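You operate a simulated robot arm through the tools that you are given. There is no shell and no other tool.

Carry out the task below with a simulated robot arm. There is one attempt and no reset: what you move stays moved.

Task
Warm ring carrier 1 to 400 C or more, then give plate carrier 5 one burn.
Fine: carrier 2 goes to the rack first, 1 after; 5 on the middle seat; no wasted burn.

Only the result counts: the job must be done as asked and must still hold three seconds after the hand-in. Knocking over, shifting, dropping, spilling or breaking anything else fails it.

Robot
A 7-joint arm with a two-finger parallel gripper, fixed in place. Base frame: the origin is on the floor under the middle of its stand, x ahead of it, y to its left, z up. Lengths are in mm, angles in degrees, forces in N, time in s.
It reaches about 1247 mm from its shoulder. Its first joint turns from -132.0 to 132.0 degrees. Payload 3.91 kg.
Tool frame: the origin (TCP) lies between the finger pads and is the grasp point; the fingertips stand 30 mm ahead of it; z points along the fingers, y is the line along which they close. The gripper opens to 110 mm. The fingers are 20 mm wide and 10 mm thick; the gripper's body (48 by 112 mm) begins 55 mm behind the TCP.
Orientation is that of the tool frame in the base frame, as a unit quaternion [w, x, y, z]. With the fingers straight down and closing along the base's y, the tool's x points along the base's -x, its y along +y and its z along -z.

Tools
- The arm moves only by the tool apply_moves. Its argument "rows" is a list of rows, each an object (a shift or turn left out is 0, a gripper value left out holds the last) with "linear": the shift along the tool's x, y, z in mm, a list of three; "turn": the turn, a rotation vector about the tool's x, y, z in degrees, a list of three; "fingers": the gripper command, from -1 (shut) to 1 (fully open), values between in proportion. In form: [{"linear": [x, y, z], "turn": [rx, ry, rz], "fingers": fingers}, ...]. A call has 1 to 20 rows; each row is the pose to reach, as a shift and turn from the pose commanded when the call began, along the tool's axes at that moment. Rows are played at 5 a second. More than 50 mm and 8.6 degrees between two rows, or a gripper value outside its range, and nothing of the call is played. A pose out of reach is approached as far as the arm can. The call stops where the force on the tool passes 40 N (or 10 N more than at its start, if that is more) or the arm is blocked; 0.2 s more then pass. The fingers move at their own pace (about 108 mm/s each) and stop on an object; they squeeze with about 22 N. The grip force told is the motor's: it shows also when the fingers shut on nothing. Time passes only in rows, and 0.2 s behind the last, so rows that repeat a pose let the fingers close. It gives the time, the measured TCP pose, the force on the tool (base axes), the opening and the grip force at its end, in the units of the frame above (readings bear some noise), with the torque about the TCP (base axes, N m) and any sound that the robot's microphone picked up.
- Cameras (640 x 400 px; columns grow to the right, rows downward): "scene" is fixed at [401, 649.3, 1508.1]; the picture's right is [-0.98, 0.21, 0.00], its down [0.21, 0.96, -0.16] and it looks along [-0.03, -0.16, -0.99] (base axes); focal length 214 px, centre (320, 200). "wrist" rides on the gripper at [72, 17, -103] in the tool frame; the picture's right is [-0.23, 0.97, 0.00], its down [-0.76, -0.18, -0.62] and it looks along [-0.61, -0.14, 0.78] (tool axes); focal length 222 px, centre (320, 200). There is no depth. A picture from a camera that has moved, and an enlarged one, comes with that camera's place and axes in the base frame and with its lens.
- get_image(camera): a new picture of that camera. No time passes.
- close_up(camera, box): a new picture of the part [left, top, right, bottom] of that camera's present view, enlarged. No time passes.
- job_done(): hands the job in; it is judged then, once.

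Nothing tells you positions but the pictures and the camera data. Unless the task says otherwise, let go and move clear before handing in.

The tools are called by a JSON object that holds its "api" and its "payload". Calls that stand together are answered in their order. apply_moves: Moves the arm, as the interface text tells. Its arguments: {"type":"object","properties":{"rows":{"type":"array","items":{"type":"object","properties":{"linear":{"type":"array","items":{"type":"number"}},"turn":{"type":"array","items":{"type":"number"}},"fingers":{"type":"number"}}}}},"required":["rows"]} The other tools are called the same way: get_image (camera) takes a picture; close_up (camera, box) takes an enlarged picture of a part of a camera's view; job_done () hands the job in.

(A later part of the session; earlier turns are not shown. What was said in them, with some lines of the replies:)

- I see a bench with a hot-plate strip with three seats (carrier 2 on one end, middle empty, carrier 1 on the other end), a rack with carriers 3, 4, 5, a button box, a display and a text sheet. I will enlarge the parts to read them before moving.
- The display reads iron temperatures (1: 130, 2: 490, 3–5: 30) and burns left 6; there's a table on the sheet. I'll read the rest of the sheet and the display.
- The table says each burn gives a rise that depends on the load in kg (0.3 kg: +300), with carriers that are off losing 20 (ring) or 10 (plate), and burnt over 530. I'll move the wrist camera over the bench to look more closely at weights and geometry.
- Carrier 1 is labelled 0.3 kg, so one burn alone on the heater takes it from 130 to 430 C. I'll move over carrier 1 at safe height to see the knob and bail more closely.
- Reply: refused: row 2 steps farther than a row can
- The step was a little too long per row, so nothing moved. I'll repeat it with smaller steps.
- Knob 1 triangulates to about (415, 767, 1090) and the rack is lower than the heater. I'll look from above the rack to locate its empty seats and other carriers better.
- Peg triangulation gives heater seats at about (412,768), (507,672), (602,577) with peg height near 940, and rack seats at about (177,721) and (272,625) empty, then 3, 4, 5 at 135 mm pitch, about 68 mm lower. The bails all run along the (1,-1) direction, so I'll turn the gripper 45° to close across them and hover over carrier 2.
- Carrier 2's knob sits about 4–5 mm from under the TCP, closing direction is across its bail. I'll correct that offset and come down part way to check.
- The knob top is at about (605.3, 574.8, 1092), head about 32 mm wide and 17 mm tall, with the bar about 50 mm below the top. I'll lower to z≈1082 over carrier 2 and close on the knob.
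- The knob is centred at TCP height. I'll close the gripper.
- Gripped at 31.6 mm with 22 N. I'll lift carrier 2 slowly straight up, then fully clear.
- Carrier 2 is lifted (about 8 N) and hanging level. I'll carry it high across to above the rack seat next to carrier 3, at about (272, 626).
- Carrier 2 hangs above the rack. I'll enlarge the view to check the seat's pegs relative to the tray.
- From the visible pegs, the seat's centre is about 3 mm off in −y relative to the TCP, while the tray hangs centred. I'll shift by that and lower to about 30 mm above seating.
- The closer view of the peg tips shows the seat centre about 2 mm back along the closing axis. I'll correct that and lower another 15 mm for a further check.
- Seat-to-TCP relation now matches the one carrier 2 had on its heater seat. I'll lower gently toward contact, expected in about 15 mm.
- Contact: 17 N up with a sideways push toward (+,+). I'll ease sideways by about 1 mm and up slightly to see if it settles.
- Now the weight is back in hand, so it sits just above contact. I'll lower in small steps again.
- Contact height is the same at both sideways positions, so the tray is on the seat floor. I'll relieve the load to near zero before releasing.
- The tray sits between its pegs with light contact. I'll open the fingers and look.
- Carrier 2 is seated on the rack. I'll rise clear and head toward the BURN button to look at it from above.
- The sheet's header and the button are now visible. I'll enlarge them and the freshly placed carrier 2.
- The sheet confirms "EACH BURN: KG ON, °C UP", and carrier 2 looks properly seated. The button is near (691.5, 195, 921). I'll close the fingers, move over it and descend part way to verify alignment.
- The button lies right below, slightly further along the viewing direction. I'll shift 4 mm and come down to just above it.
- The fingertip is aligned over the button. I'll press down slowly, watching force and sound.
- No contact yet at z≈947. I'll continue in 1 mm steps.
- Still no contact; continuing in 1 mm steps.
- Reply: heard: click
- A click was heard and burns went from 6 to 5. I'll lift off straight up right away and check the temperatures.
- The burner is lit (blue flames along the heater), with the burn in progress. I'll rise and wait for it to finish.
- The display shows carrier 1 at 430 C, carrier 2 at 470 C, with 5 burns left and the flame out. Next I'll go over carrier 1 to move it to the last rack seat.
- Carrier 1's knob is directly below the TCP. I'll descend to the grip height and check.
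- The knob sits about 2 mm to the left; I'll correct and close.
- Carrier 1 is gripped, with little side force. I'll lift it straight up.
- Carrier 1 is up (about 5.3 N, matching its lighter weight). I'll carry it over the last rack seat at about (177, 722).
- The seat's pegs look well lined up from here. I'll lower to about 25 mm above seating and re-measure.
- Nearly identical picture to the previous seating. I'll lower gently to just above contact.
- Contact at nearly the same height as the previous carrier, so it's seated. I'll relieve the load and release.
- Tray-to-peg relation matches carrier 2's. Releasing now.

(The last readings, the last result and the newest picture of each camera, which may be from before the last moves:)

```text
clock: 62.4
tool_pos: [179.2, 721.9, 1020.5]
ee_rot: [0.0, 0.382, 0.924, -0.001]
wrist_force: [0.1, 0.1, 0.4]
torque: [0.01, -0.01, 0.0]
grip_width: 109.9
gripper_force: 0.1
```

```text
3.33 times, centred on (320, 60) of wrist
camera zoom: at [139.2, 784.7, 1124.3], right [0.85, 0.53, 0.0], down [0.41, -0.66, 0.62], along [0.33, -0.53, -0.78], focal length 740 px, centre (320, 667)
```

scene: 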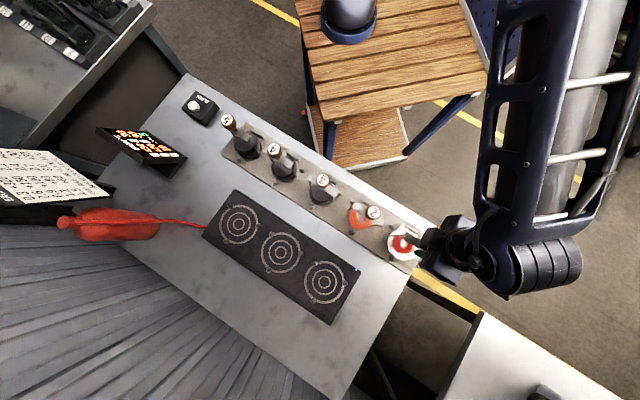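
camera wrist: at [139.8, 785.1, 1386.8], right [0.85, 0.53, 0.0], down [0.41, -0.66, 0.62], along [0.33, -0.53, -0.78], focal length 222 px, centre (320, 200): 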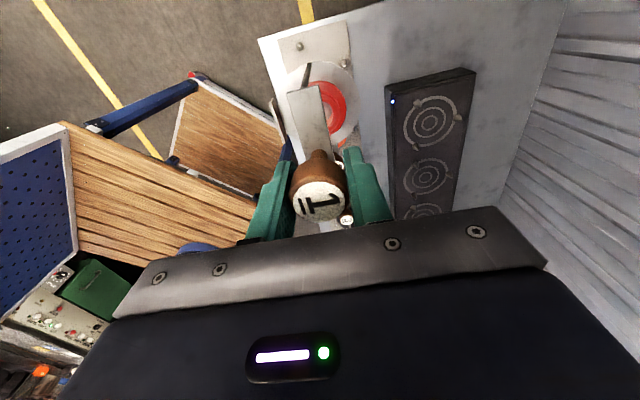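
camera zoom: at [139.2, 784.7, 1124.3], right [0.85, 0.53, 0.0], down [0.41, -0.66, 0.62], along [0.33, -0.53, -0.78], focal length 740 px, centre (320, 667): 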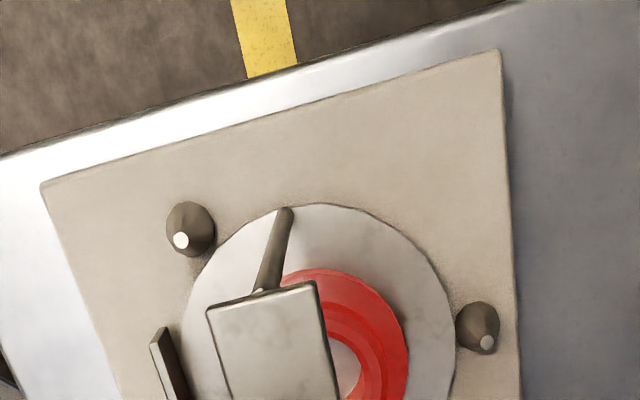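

Carrier 1 stands on the rack. I'll rise clear and travel along the rack to carrier 5.

{"api": "apply_moves", "payload": {"rows": [{"linear": [0, 0, -15]}, {"linear": [0, 0, -40]}, {"linear": [0, 0, -75]}, {"linear": [0, 0, -115]}, {"linear": [0, 0, -155]}, {"linear": [0, 0, -195]}, {"linear": [0, 0, -235]}, {"linear": [0, 0, -260]}, {"linear": [-20, 0, -265]}, {"linear": [-60, 0, -265]}, {"linear": [-108, 0, -265]}, {"linear": [-157, 0, -265]}, {"linear": [-206, 0, -265]}, {"linear": [-255, 0, -265]}, {"linear": [-304, 0, -265]}, {"linear": [-353, 0, -265]}, {"linear": [-402, 0, -265]}, {"linear": [-450, 0, -265]}, {"linear": [-495, 0, -265]}, {"linear": [-530, 0, -265]}]}}

{"api": "apply_moves", "payload": {"rows": [{"linear": [-11.3, 0, 0]}, {"linear": [-11.3, 0, 0]}]}}

{"api": "get_image", "payload": {"camera": "wrist"}}

{"api": "close_up", "payload": {"camera": "wrist", "box": [220, 40, 420, 180]}}

{"api": "close_up", "payload": {"camera": "scene", "box": [290, 160, 450, 280]}}

```text
clock: 66.6
tool_pos: [554.0, 347.6, 1286.6]
ee_rot: [-0.001, 0.383, 0.924, 0.0]
wrist_force: [1.2, 0.6, -0.2]
torque: [-0.03, -0.01, 0.0]
grip_width: 109.6
gripper_force: 0.0
```

```text
clock: 67.2
tool_pos: [561.6, 338.1, 1286.8]
ee_rot: [0.0, 0.383, 0.924, 0.0]
wrist_force: [-0.9, 0.6, 0.0]
torque: [0.02, 0.03, 0.0]
grip_width: 109.7
gripper_force: 0.1
```

```text
taken
camera wrist: at [521.7, 401.4, 1390.5], right [0.85, 0.53, 0.0], down [0.41, -0.66, 0.62], along [0.33, -0.53, -0.78], focal length 222 px, centre (320, 200)
```

wrist: 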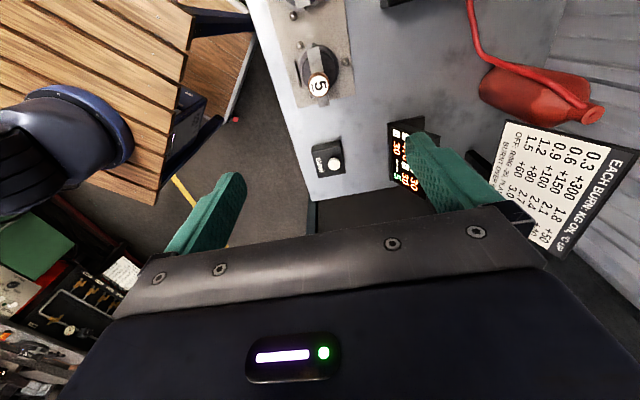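

```text
2.86 times, centred on (320, 110) of wrist
camera zoom: at [521.7, 401.4, 1390.5], right [0.85, 0.53, 0.0], down [0.41, -0.66, 0.62], along [0.33, -0.53, -0.78], focal length 635 px, centre (320, 457)
```

zoom: 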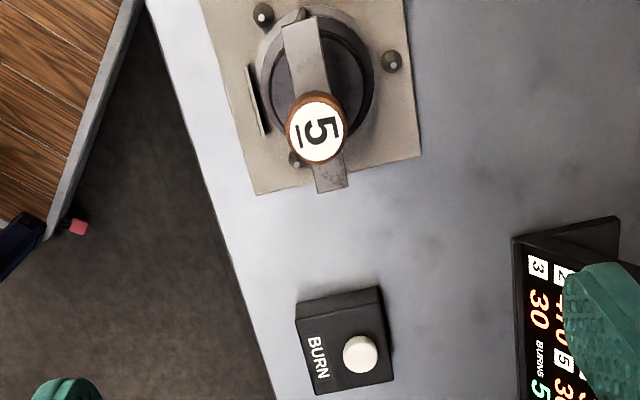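

```text
3.33 times, centred on (370, 220) of scene
camera zoom: at [401.0, 649.3, 1508.1], right [-0.98, 0.21, 0.0], down [0.21, 0.96, -0.16], along [-0.03, -0.16, -0.99], focal length 715 px, centre (153, 133)
```

zoom: 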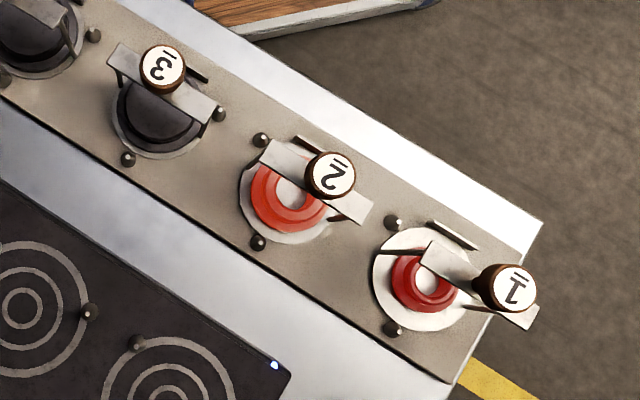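

Both moved carriers look properly seated. Carrier 5's knob is about 3 mm off; I'll correct and lower to grip height at z≈1020.

{"api": "apply_moves", "payload": {"rows": [{"linear": [3.1, -0.8, 15]}, {"linear": [3.1, -0.8, 50]}, {"linear": [3.1, -0.8, 90]}, {"linear": [3.1, -0.8, 130]}, {"linear": [3.1, -0.8, 170]}, {"linear": [3.1, -0.8, 205]}, {"linear": [3.1, -0.8, 220]}, {"linear": [3.1, -0.8, 220]}]}}

{"api": "close_up", "payload": {"camera": "wrist", "box": [200, 40, 440, 200]}}

```text
clock: 69.0
tool_pos: [557.8, 339.4, 1066.1]
ee_rot: [-0.001, 0.383, 0.924, 0.0]
wrist_force: [0.8, 0.9, -0.1]
torque: [0.02, -0.02, 0.02]
grip_width: 110.0
gripper_force: 0.1
```

```text
2.50 times, centred on (320, 120) of wrist
camera zoom: at [518.4, 402.9, 1169.5], right [0.85, 0.53, 0.0], down [0.41, -0.66, 0.62], along [0.33, -0.53, -0.78], focal length 555 px, centre (320, 400)
```

zoom: 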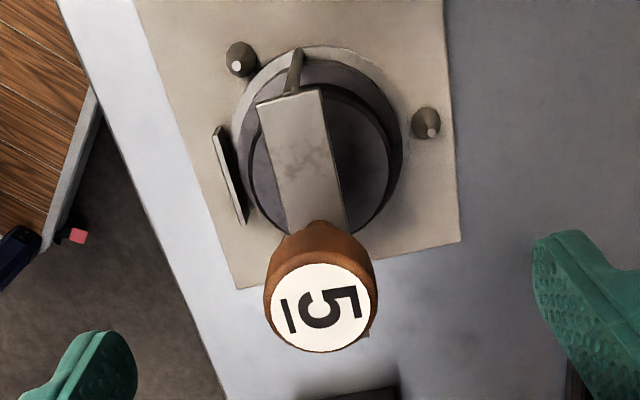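

{"api": "apply_moves", "payload": {"rows": [{"linear": [-1, 0, 20]}, {"linear": [-1, 0, 36]}, {"linear": [-1, 0, 44]}, {"linear": [-1, 0, 44]}]}}

{"api": "close_up", "payload": {"camera": "wrist", "box": [200, 60, 440, 220]}}

{"api": "close_up", "payload": {"camera": "scene", "box": [180, 80, 300, 180]}}

```text
clock: 70.0
tool_pos: [558.1, 340.5, 1020.4]
ee_rot: [0.0, 0.383, 0.924, 0.0]
wrist_force: [0.4, 0.4, -0.9]
torque: [0.03, 0.01, 0.0]
grip_width: 110.1
gripper_force: 0.1
```

```text
2.50 times, centred on (320, 140) of wrist
camera zoom: at [518.7, 403.1, 1125.0], right [0.85, 0.53, 0.0], down [0.41, -0.66, 0.62], along [0.33, -0.53, -0.78], focal length 555 px, centre (320, 350)
```

zoom: 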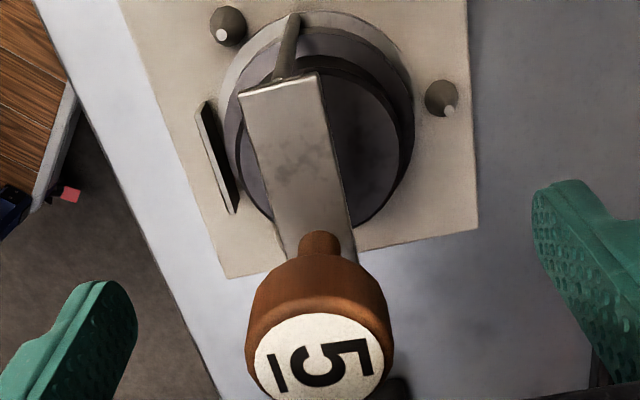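

```text
4.00 times, centred on (240, 130) of scene
camera zoom: at [401.0, 649.3, 1508.1], right [-0.98, 0.21, 0.0], down [0.21, 0.96, -0.16], along [-0.03, -0.16, -0.99], focal length 858 px, centre (640, 480)
```

zoom: 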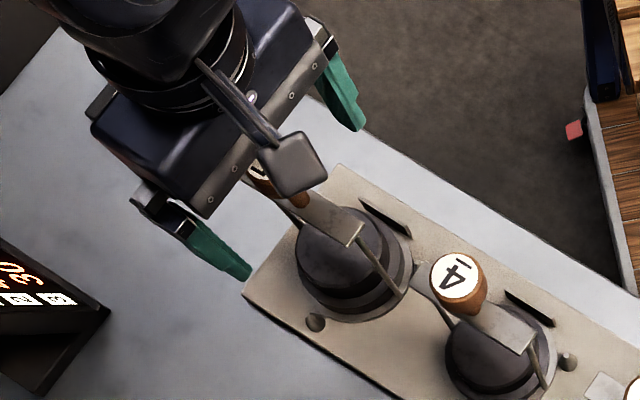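

Centred in the closing direction, knob about 2 mm further in tool −x. I'll adjust and close on carrier 5's knob.

{"api": "apply_moves", "payload": {"rows": [{"linear": [-1.8, 0, 0]}, {"linear": [-1.8, 0, 0], "fingers": -1}, {"linear": [-1.8, 0, 0]}, {"linear": [-1.8, 0, 0]}, {"linear": [-1.8, 0, 0]}, {"linear": [-1.8, 0, 0]}]}}

{"api": "close_up", "payload": {"camera": "wrist", "box": [200, 60, 440, 220]}}

```text
clock: 71.4
tool_pos: [561.0, 337.6, 1022.0]
ee_rot: [0.0, 0.382, 0.924, 0.001]
wrist_force: [-2.7, -2.3, 0.8]
torque: [-0.24, 0.08, 0.02]
grip_width: 31.6
gripper_force: 22.4
```

```text
2.50 times, centred on (320, 140) of wrist
camera zoom: at [520.0, 401.7, 1125.2], right [0.85, 0.53, 0.0], down [0.41, -0.66, 0.62], along [0.33, -0.53, -0.78], focal length 555 px, centre (320, 350)
```

zoom: 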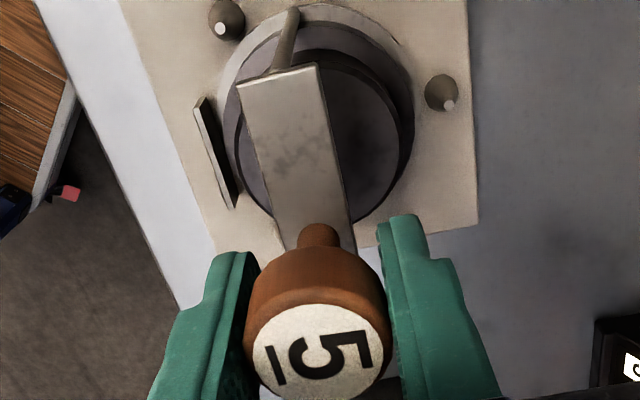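

Gripped. I'll lift a few millimetres first to feel the weight of the plate carrier and check for slipping.

{"api": "apply_moves", "payload": {"rows": [{"linear": [0, 0, -1.5]}, {"linear": [0, 0, -3]}, {"linear": [0, 0, -4.5]}, {"linear": [0, 0, -6]}, {"linear": [0, 0, -6]}, {"linear": [0, 0, -6]}, {"linear": [0, 0, -6]}]}}

{"api": "close_up", "payload": {"camera": "wrist", "box": [200, 60, 440, 220]}}

```text
clock: 73.0
tool_pos: [561.7, 339.1, 1027.4]
ee_rot: [0.0, 0.383, 0.924, 0.0]
wrist_force: [0.0, -0.3, -12.2]
torque: [-0.02, 0.04, 0.02]
grip_width: 31.9
gripper_force: 22.3
```

```text
2.50 times, centred on (320, 140) of wrist
camera zoom: at [520.5, 402.0, 1131.2], right [0.85, 0.53, 0.0], down [0.41, -0.66, 0.62], along [0.33, -0.53, -0.78], focal length 555 px, centre (320, 350)
```

zoom: 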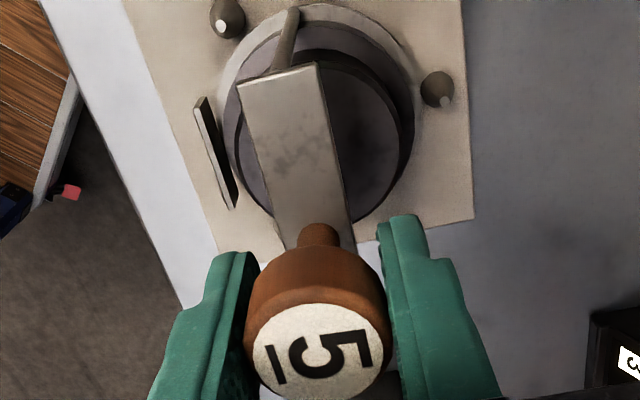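

Weight is about 12 N and the grip holds without slip. I'll raise it fully, gently.

{"api": "apply_moves", "payload": {"rows": [{"linear": [0, 0, -6]}, {"linear": [0, 0, -14]}, {"linear": [0, 0, -24]}, {"linear": [0, 0, -36]}, {"linear": [0, 0, -50]}, {"linear": [0, 0, -66]}, {"linear": [0, 0, -84]}, {"linear": [0, 0, -104]}, {"linear": [0, 0, -126]}, {"linear": [0, 0, -148]}, {"linear": [0, 0, -170]}, {"linear": [0, 0, -192]}, {"linear": [0, 0, -214]}, {"linear": [0, 0, -232]}, {"linear": [0, 0, -246]}, {"linear": [0, 0, -254]}, {"linear": [0, 0, -257]}, {"linear": [0, 0, -257]}]}}

{"api": "get_image", "payload": {"camera": "wrist"}}

```text
clock: 76.8
tool_pos: [560.7, 338.8, 1284.1]
ee_rot: [-0.001, 0.383, 0.924, 0.0]
wrist_force: [1.1, -0.2, -12.8]
torque: [0.01, -0.06, -0.05]
grip_width: 31.8
gripper_force: 22.1
```

```text
taken
camera wrist: at [520.7, 401.9, 1388.3], right [0.85, 0.53, 0.0], down [0.41, -0.66, 0.62], along [0.33, -0.53, -0.78], focal length 222 px, centre (320, 200)
```

wrist: 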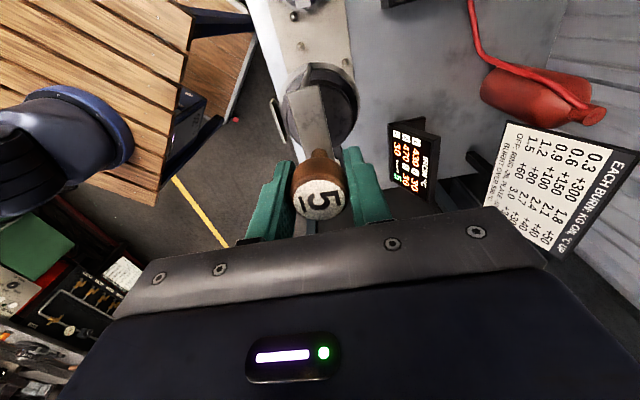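

Carrier 5 hangs securely. I'll carry it over to the heater's middle seat at about (509, 670).

{"api": "apply_moves", "payload": {"rows": [{"linear": [8, 6, 0]}, {"linear": [24, 18, 0]}, {"linear": [46, 34, 0]}, {"linear": [70, 52, 0]}, {"linear": [95, 70, 0]}, {"linear": [120, 88.5, 0]}, {"linear": [145, 107, 0]}, {"linear": [170, 125.5, 0]}, {"linear": [195, 144, 0]}, {"linear": [218, 161, 0]}, {"linear": [238, 176, 0]}, {"linear": [254, 187.5, 0]}, {"linear": [265, 195.5, 0]}, {"linear": [269.6, 198.9, 0]}, {"linear": [269.6, 198.9, 0]}, {"linear": [269.6, 198.9, 0]}]}}

{"api": "close_up", "payload": {"camera": "wrist", "box": [240, 0, 400, 120]}}

{"api": "get_image", "payload": {"camera": "wrist"}}

{"api": "get_image", "payload": {"camera": "scene"}}

```text
clock: 80.2
tool_pos: [511.6, 670.3, 1283.6]
ee_rot: [0.0, 0.383, 0.924, -0.001]
wrist_force: [-0.2, 0.4, -13.0]
torque: [0.01, -0.08, -0.03]
grip_width: 32.1
gripper_force: 21.8
```

```text
3.33 times, centred on (320, 60) of wrist
camera zoom: at [472.1, 734.3, 1387.3], right [0.85, 0.53, 0.0], down [0.41, -0.66, 0.62], along [0.33, -0.53, -0.78], focal length 740 px, centre (320, 667)
```

zoom: 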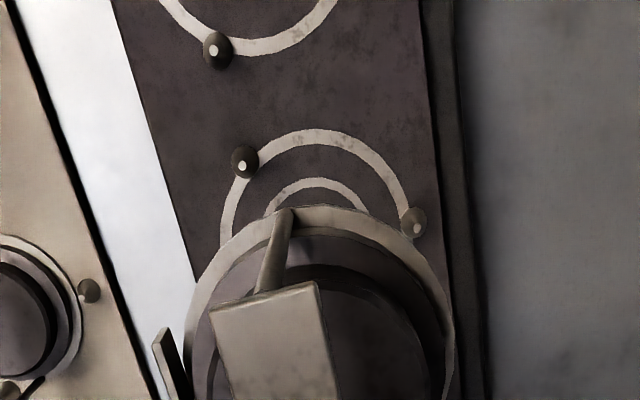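

```text
taken
camera wrist: at [472.1, 734.3, 1387.3], right [0.85, 0.53, 0.0], down [0.41, -0.66, 0.62], along [0.33, -0.53, -0.78], focal length 222 px, centre (320, 200)
```

wrist: 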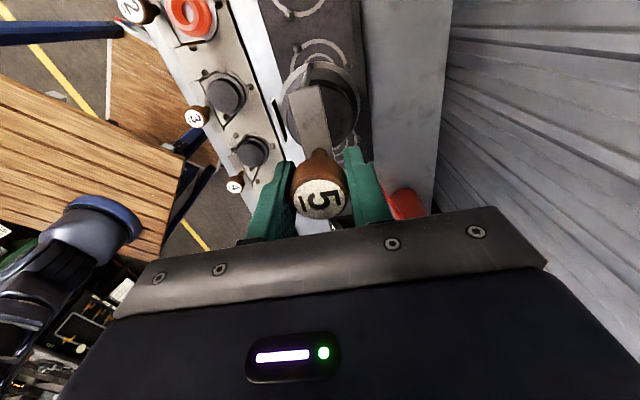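

```text
taken
```

scene: 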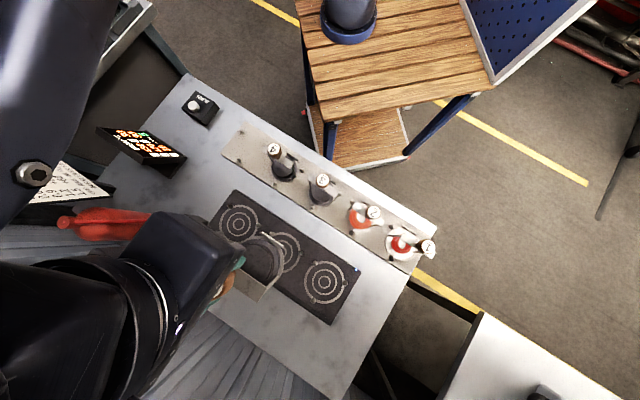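

The seat pegs line up well with the held carrier. I'll lower to about 22 mm above seating.

{"api": "apply_moves", "payload": {"rows": [{"linear": [0, 0, 8]}, {"linear": [0, 0, 24]}, {"linear": [0, 0, 46]}, {"linear": [0, 0, 70]}, {"linear": [0, 0, 95]}, {"linear": [0, 0, 120]}, {"linear": [0, 0, 142]}, {"linear": [0, 0, 160]}, {"linear": [0, 0, 172]}, {"linear": [0, 0, 178]}, {"linear": [0, 0, 180]}, {"linear": [0, 0, 180]}]}}

{"api": "close_up", "payload": {"camera": "wrist", "box": [240, 0, 400, 120]}}

```text
clock: 82.8
tool_pos: [509.8, 670.6, 1105.0]
ee_rot: [-0.001, 0.383, 0.924, 0.0]
wrist_force: [-0.4, 0.5, -13.5]
torque: [0.04, -0.07, 0.02]
grip_width: 31.9
gripper_force: 22.0
```

```text
3.33 times, centred on (320, 60) of wrist
camera zoom: at [470.8, 733.3, 1208.2], right [0.85, 0.53, 0.0], down [0.41, -0.66, 0.62], along [0.33, -0.53, -0.78], focal length 740 px, centre (320, 667)
```

zoom: 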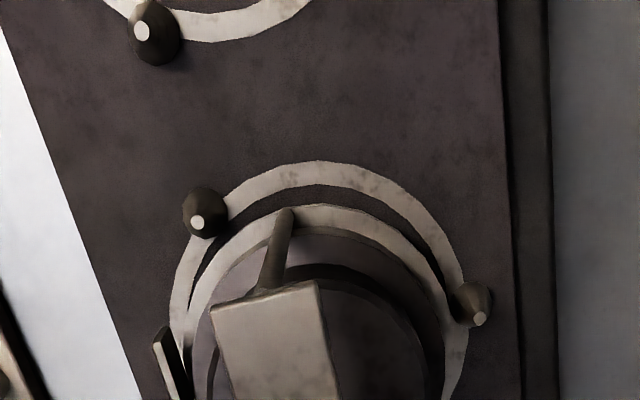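

Alignment is good here too. I'll lower further slowly.

{"api": "apply_moves", "payload": {"rows": [{"linear": [0, 0, 4]}, {"linear": [0, 0, 8]}, {"linear": [0, 0, 11]}, {"linear": [0, 0, 14]}, {"linear": [0, 0, 16]}, {"linear": [0, 0, 16]}]}}

{"api": "close_up", "payload": {"camera": "wrist", "box": [240, 0, 400, 120]}}

```text
clock: 84.2
tool_pos: [511.9, 668.7, 1088.1]
ee_rot: [0.0, 0.383, 0.924, 0.0]
wrist_force: [0.2, 0.0, -12.5]
torque: [0.04, -0.07, -0.02]
grip_width: 31.5
gripper_force: 21.8
```

```text
3.33 times, centred on (320, 60) of wrist
camera zoom: at [471.3, 732.6, 1192.4], right [0.85, 0.53, 0.0], down [0.41, -0.66, 0.62], along [0.33, -0.53, -0.78], focal length 740 px, centre (320, 667)
```

zoom: 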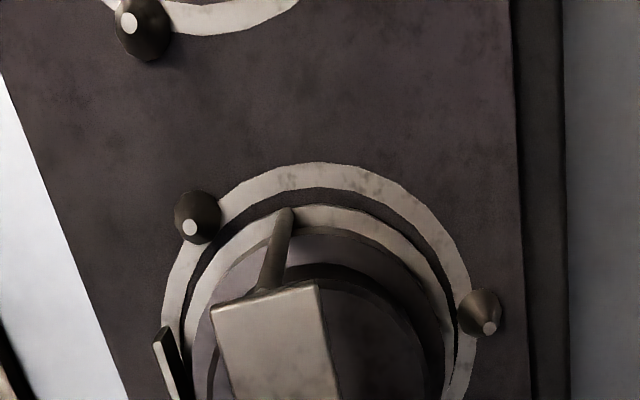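

{"api": "apply_moves", "payload": {"rows": [{"linear": [0, 0, 1]}, {"linear": [0, 0, 2]}, {"linear": [0, 0, 3]}, {"linear": [0, 0, 3]}]}}

```text
clock: 85.2
tool_pos: [510.1, 669.2, 1086.5]
ee_rot: [0.0, 0.382, 0.924, 0.001]
wrist_force: [0.6, 0.0, -12.5]
torque: [0.04, -0.1, 0.0]
grip_width: 31.5
gripper_force: 21.9
```

Still fully in hand at z≈1086. Continuing in smaller steps.

{"api": "apply_moves", "payload": {"rows": [{"linear": [0, 0, 0.7]}, {"linear": [0, 0, 1.4]}, {"linear": [0, 0, 2]}, {"linear": [0, 0, 2]}]}}

{"api": "close_up", "payload": {"camera": "wrist", "box": [240, 0, 400, 120]}}

```text
clock: 86.2
tool_pos: [510.8, 669.5, 1085.8]
ee_rot: [0.001, 0.382, 0.924, 0.001]
wrist_force: [-0.7, -1.3, 10.7]
torque: [-0.49, -0.1, 0.03]
grip_width: 31.9
gripper_force: 22.2
```

```text
3.33 times, centred on (320, 60) of wrist
camera zoom: at [470.9, 732.8, 1189.3], right [0.85, 0.53, 0.0], down [0.41, -0.67, 0.62], along [0.33, -0.53, -0.78], focal length 740 px, centre (320, 667)
```

zoom: 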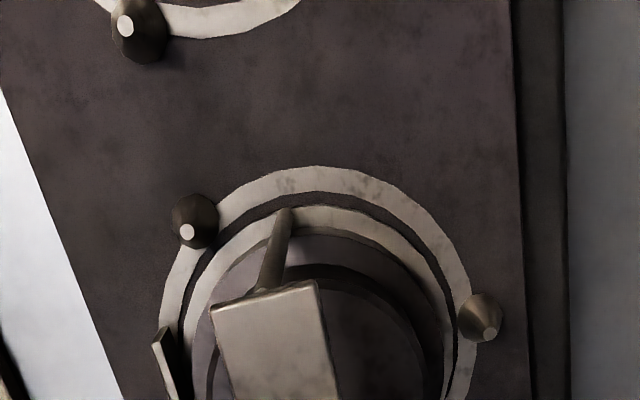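

Contact at the expected height, so it's down on the seat. I'll relieve a little and check.

{"api": "apply_moves", "payload": {"rows": [{"linear": [0, 0, -0.4]}, {"linear": [0, 0, -0.6]}, {"linear": [0, 0, -0.6]}]}}

{"api": "close_up", "payload": {"camera": "wrist", "box": [200, 0, 440, 160]}}

{"api": "close_up", "payload": {"camera": "scene", "box": [190, 170, 370, 330]}}

```text
clock: 87.0
tool_pos: [511.6, 669.8, 1086.1]
ee_rot: [0.0, 0.383, 0.924, 0.0]
wrist_force: [3.0, 0.5, 14.9]
torque: [0.05, 0.29, -0.04]
grip_width: 32.0
gripper_force: 21.8
```

```text
2.50 times, centred on (320, 80) of wrist
camera zoom: at [470.9, 732.9, 1189.2], right [0.85, 0.53, 0.0], down [0.41, -0.67, 0.62], along [0.33, -0.53, -0.78], focal length 555 px, centre (320, 500)
```

zoom: 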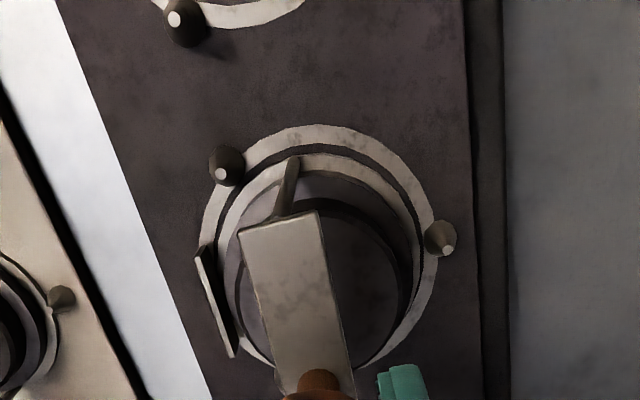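

```text
2.50 times, centred on (280, 250) of scene
camera zoom: at [401.0, 649.3, 1508.1], right [-0.98, 0.21, 0.0], down [0.21, 0.96, -0.16], along [-0.03, -0.16, -0.99], focal length 536 px, centre (420, 75)
```

zoom: 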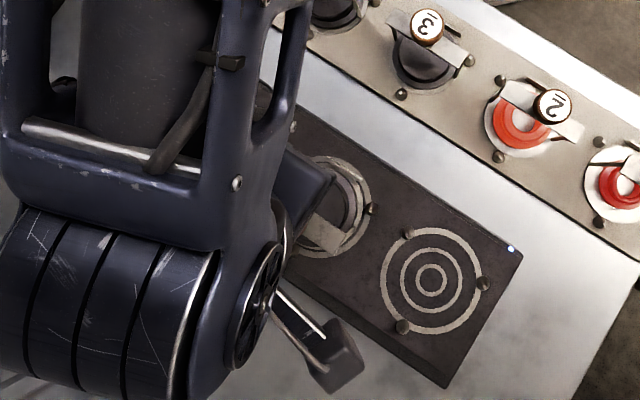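

{"api": "apply_moves", "payload": {"rows": [{"linear": [0, 0, -0.3]}, {"linear": [0, 0, -0.6]}, {"linear": [0, 0, -0.6]}, {"linear": [0, 0, -0.6]}]}}

```text
clock: 88.0
tool_pos: [511.0, 669.4, 1084.7]
ee_rot: [0.0, 0.383, 0.924, -0.001]
wrist_force: [3.9, 1.5, 14.8]
torque: [0.12, 0.3, -0.08]
grip_width: 32.1
gripper_force: 21.9
```

{"api": "apply_moves", "payload": {"rows": [{"linear": [0, 0, -0.3]}, {"linear": [0, 0, -0.5]}, {"linear": [0, 0, -0.5]}, {"linear": [0, 0, -0.5]}]}}

```text
clock: 89.0
tool_pos: [510.2, 669.0, 1085.1]
ee_rot: [0.001, 0.383, 0.924, 0.0]
wrist_force: [4.0, 0.0, 12.6]
torque: [0.02, 0.15, -0.02]
grip_width: 31.7
gripper_force: 22.0
```

Contact is light and steady; I'll release carrier 5.

{"api": "apply_moves", "payload": {"rows": [{"linear": [0, 0, -0.5]}, {"linear": [0, 0, -0.5], "fingers": 1}, {"linear": [0, 0, -0.5]}, {"linear": [0, 0, -0.5]}, {"linear": [0, 0, -0.5]}]}}

{"api": "close_up", "payload": {"camera": "wrist", "box": [200, 0, 440, 160]}}

{"api": "close_up", "payload": {"camera": "wrist", "box": [200, 60, 440, 220]}}

```text
clock: 90.2
tool_pos: [510.7, 669.7, 1086.4]
ee_rot: [-0.001, 0.383, 0.924, 0.0]
wrist_force: [0.4, 0.5, -0.7]
torque: [0.01, -0.01, 0.01]
grip_width: 110.0
gripper_force: 0.0
```

```text
2.50 times, centred on (320, 80) of wrist
camera zoom: at [470.7, 733.2, 1189.5], right [0.85, 0.53, 0.0], down [0.41, -0.66, 0.62], along [0.33, -0.53, -0.78], focal length 555 px, centre (320, 500)
```

zoom: 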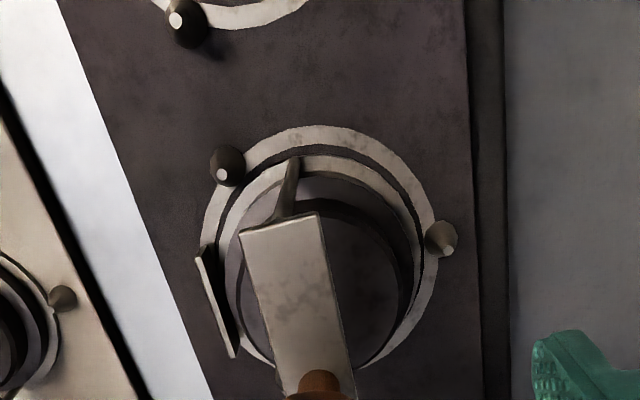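

```text
2.50 times, centred on (320, 140) of wrist
camera zoom: at [470.7, 733.2, 1189.5], right [0.85, 0.53, 0.0], down [0.41, -0.66, 0.62], along [0.33, -0.53, -0.78], focal length 555 px, centre (320, 350)
```

zoom: 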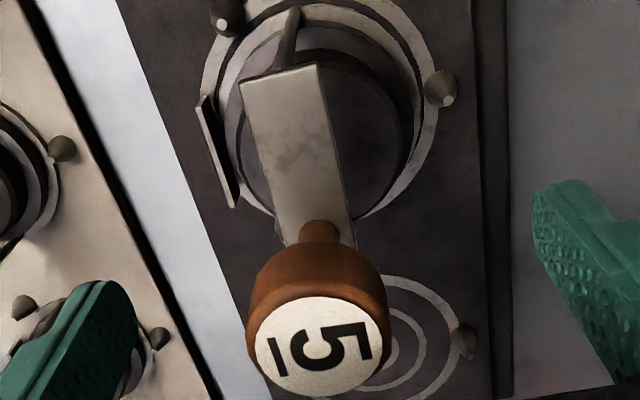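

Carrier 5 is seated on the middle seat. I'll rise clear and go back above the BURN button with fingers closed.

{"api": "apply_moves", "payload": {"rows": [{"linear": [0, 0, -15]}, {"linear": [0, 0, -45]}, {"linear": [0, 0, -85]}, {"linear": [0, 0, -125]}, {"linear": [0, 0, -165]}, {"linear": [0, 0, -195]}, {"linear": [-20, -9, -200]}, {"linear": [-58, -26, -200]}, {"linear": [-100, -44, -200]}, {"linear": [-143, -63, -200]}, {"linear": [-186, -82, -200]}, {"linear": [-229, -101, -200]}, {"linear": [-272, -120, -200]}, {"linear": [-315, -139, -200]}, {"linear": [-358, -158, -200]}, {"linear": [-400, -177, -200]}, {"linear": [-438, -193.5, -200], "fingers": -1}, {"linear": [-460, -203, -200]}, {"linear": [-468.5, -207, -200]}, {"linear": [-468.5, -207, -200]}]}}

{"api": "get_image", "payload": {"camera": "scene"}}

{"api": "close_up", "payload": {"camera": "scene", "box": [190, 170, 370, 330]}}

{"api": "get_image", "payload": {"camera": "wrist"}}

```text
clock: 94.4
tool_pos: [695.4, 193.1, 1285.1]
ee_rot: [0.0, 0.382, 0.924, -0.001]
wrist_force: [-0.2, -0.3, -0.1]
torque: [-0.03, 0.0, 0.02]
grip_width: 0.1
gripper_force: 22.3
```

```text
taken
```

scene: 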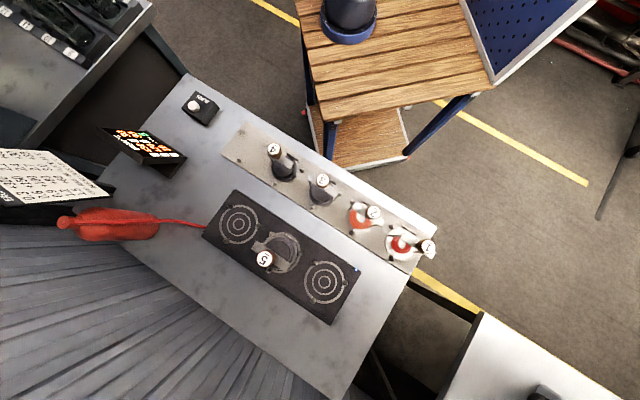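

```text
2.50 times, centred on (280, 250) of scene
camera zoom: at [401.0, 649.3, 1508.1], right [-0.98, 0.21, 0.0], down [0.21, 0.96, -0.16], along [-0.03, -0.16, -0.99], focal length 536 px, centre (420, 75)
```

zoom: 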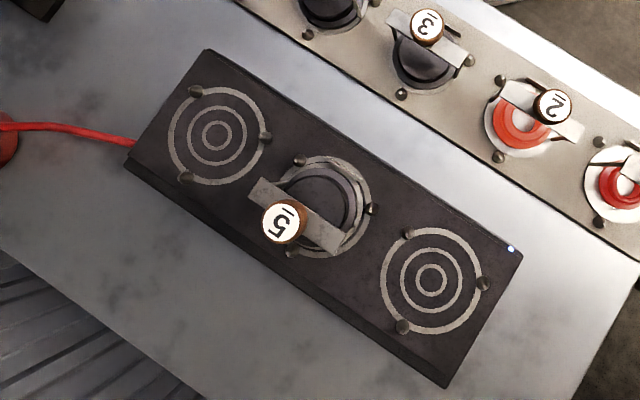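

```text
taken
camera wrist: at [655.9, 255.9, 1388.5], right [0.85, 0.53, 0.0], down [0.41, -0.66, 0.62], along [0.33, -0.53, -0.78], focal length 222 px, centre (320, 200)
```

wrist: 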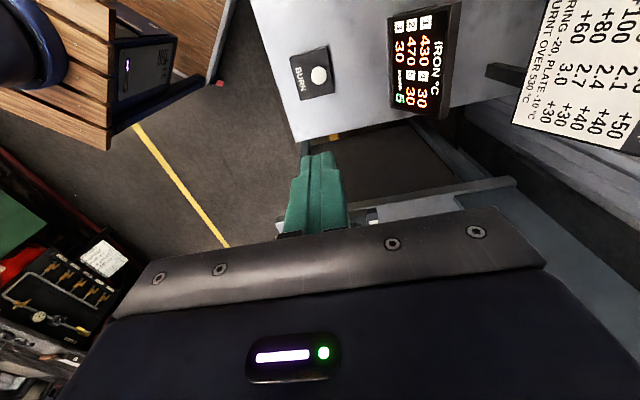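

Everything is in place: 5 on the middle seat, 1 and 2 on the rack, heater otherwise empty. I'll descend over the button to the same height as before and check alignment.

{"api": "apply_moves", "payload": {"rows": [{"linear": [0, 0, 30]}, {"linear": [0, 0, 75]}, {"linear": [0, 0, 120]}, {"linear": [0, 0, 165]}, {"linear": [0, 0, 210]}, {"linear": [0, 0, 250]}, {"linear": [0, 0, 285]}, {"linear": [0, 0, 308]}, {"linear": [0, 0, 319.7]}, {"linear": [0, 0, 319.7]}]}}

{"api": "close_up", "payload": {"camera": "wrist", "box": [220, 60, 420, 200]}}

```text
clock: 96.6
tool_pos: [697.4, 192.9, 966.7]
ee_rot: [0.001, 0.382, 0.924, -0.001]
wrist_force: [0.3, -0.3, 0.6]
torque: [0.02, 0.03, -0.02]
grip_width: 0.0
gripper_force: 22.4
```

```text
2.86 times, centred on (320, 130) of wrist
camera zoom: at [656.7, 256.5, 1070.1], right [0.85, 0.53, 0.0], down [0.41, -0.66, 0.62], along [0.33, -0.53, -0.78], focal length 635 px, centre (320, 400)
```

zoom: 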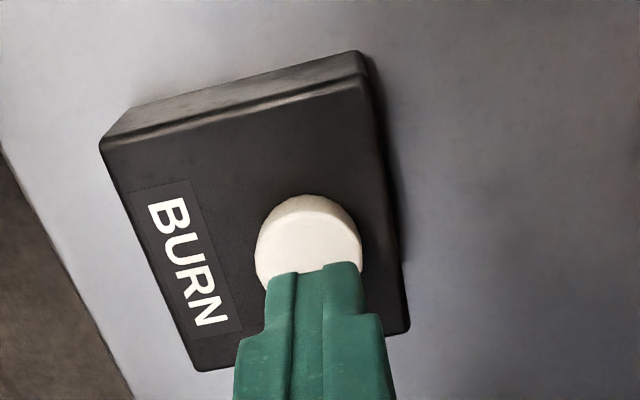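

Aligned within 2–3 mm; I'll nudge sideways 2 mm and press down with the same approach as before.

{"api": "apply_moves", "payload": {"rows": [{"linear": [0, -2, 0]}, {"linear": [0, -2, 8]}, {"linear": [0, -2, 15]}, {"linear": [0, -2, 20]}, {"linear": [0, -2, 23]}, {"linear": [0, -2, 24]}]}}

{"api": "close_up", "payload": {"camera": "scene", "box": [95, 80, 225, 170]}}

```text
clock: 98.0
tool_pos: [695.1, 190.3, 942.3]
ee_rot: [0.001, 0.382, 0.924, 0.0]
wrist_force: [0.5, 0.4, -0.6]
torque: [0.02, -0.01, 0.02]
grip_width: 0.0
gripper_force: 21.9
```

```text
4.44 times, centred on (160, 125) of scene
camera zoom: at [401.0, 649.3, 1508.1], right [-0.98, 0.21, 0.0], down [0.21, 0.96, -0.16], along [-0.03, -0.16, -0.99], focal length 953 px, centre (1031, 533)
```

zoom: 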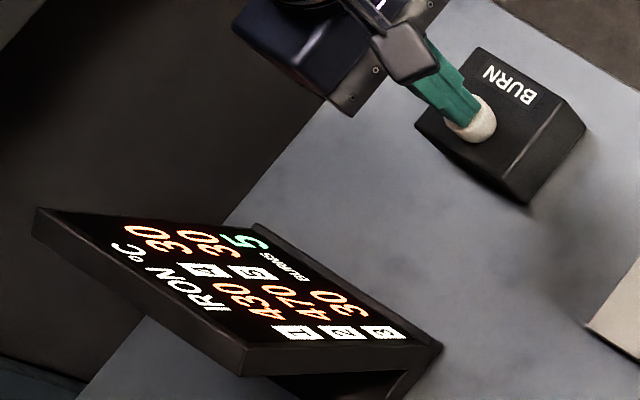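

Just above contact, still 5 burns. I'll press the last few millimetres in 1 mm steps.

{"api": "apply_moves", "payload": {"rows": [{"linear": [0, 0, 1]}, {"linear": [0, 0, 2]}, {"linear": [0, 0, 3]}, {"linear": [0, 0, 4]}]}}

{"api": "close_up", "payload": {"camera": "scene", "box": [95, 80, 225, 170]}}

```text
clock: 99.0
tool_pos: [695.0, 191.0, 939.9]
ee_rot: [0.0, 0.383, 0.924, 0.0]
wrist_force: [1.8, 0.7, 3.2]
torque: [0.01, -0.05, -0.01]
grip_width: 0.2
gripper_force: 22.0
heard: click
```

```text
4.44 times, centred on (160, 125) of scene
camera zoom: at [401.0, 649.3, 1508.1], right [-0.98, 0.21, 0.0], down [0.21, 0.96, -0.16], along [-0.03, -0.16, -0.99], focal length 953 px, centre (1031, 533)
```

zoom: 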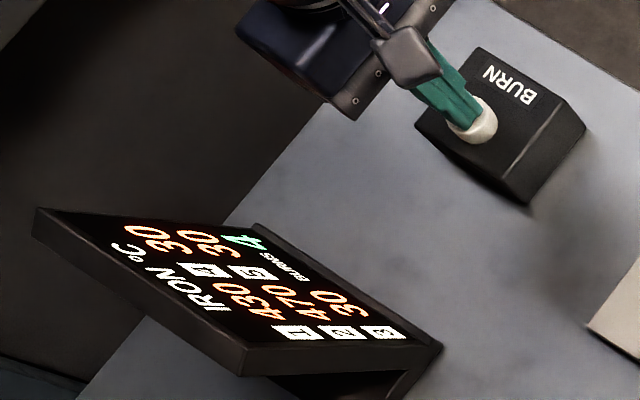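

Click heard and burns went from 5 to 4. I'll lift off, rise clear and wait for the burn to finish.

{"api": "apply_moves", "payload": {"rows": [{"linear": [0, 0, -10]}, {"linear": [0, 0, -30]}, {"linear": [0, 0, -60]}, {"linear": [0, 0, -100]}, {"linear": [0, 0, -140]}, {"linear": [0, 0, -180]}, {"linear": [0, 0, -220]}, {"linear": [0, 0, -260]}, {"linear": [0, 0, -300]}, {"linear": [0, 0, -340]}, {"linear": [0, 0, -340]}, {"linear": [0, 0, -340]}, {"linear": [0, 0, -340]}, {"linear": [0, 0, -340]}, {"linear": [0, 0, -340]}, {"linear": [0, 0, -340]}]}}

{"api": "close_up", "payload": {"camera": "scene", "box": [95, 118, 190, 170]}}

{"api": "close_up", "payload": {"camera": "scene", "box": [190, 170, 370, 330]}}

{"api": "get_image", "payload": {"camera": "scene"}}

```text
clock: 102.4
tool_pos: [695.7, 190.5, 1277.4]
ee_rot: [0.0, 0.383, 0.924, 0.0]
wrist_force: [0.3, -0.8, -0.3]
torque: [0.01, 0.01, 0.03]
grip_width: 0.0
gripper_force: 22.6
```

```text
6.74 times, centred on (142, 144) of scene
camera zoom: at [401.0, 649.3, 1508.1], right [-0.98, 0.21, 0.0], down [0.21, 0.96, -0.16], along [-0.03, -0.16, -0.99], focal length 1445 px, centre (1516, 577)
```

zoom: 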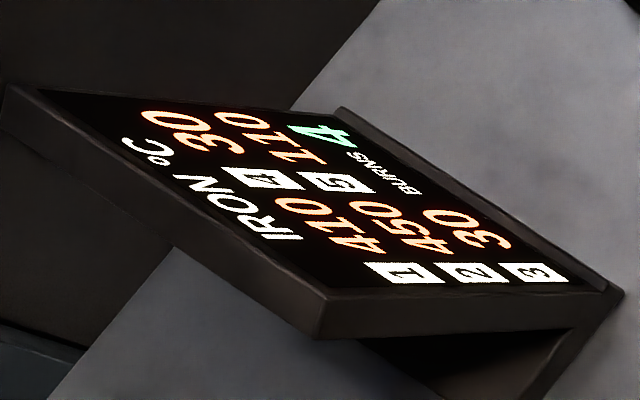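

```text
2.50 times, centred on (280, 250) of scene
camera zoom: at [401.0, 649.3, 1508.1], right [-0.98, 0.21, 0.0], down [0.21, 0.96, -0.16], along [-0.03, -0.16, -0.99], focal length 536 px, centre (420, 75)
```

zoom: 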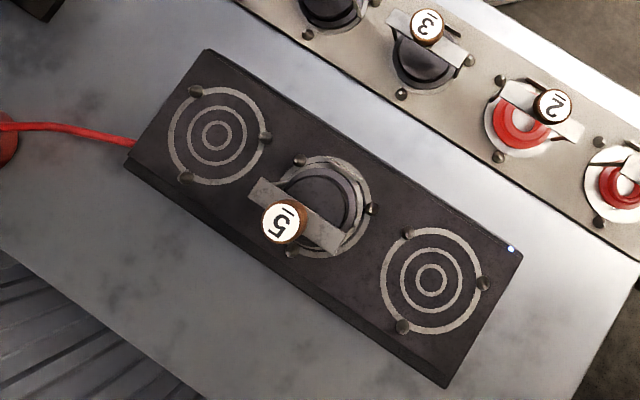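

```text
taken
```

scene: 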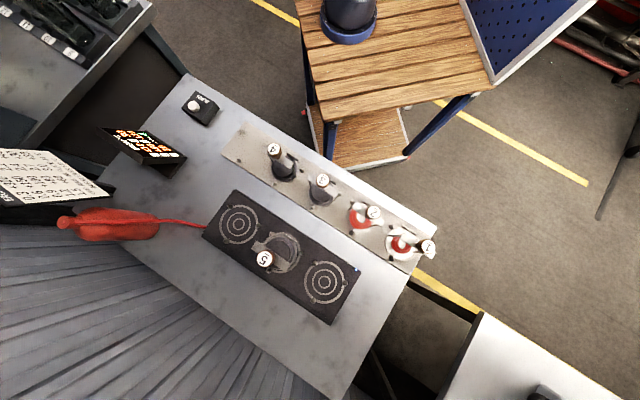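

The display shows carrier 1 at 410 C, carrier 2 at 450 C, carrier 5 at 110 C after its single burn, and 4 burns left. All carriers stand in their places and the arm is clear, so I'm handing in.

{"api": "job_done", "payload": {}}

```text
The job is handed in.
```

Carrier 1 is warmed and carrier 5 has had its one burn. The job is handed in; no verdict came back with the hand-in.

- **Carrier 2:** moved to the rack first, before any burn, so it could not go over 530 C. It now reads 450 C.
- **Carrier 1:** one burn alone on the heater took it from 130 C to 430 C, then it went to the rack. It lost 20 C during carrier 5's burn and reads 410 C.
- **Carrier 5:** set on the middle seat and given one burn, which took it from 30 C to 110 C. It is still on that seat.
- **Burns:** two used, so the counter went from 6 to 4, with none wasted.

At the last look, all carriers stood in their seats, nothing else had been moved, and the arm was clear above the button.
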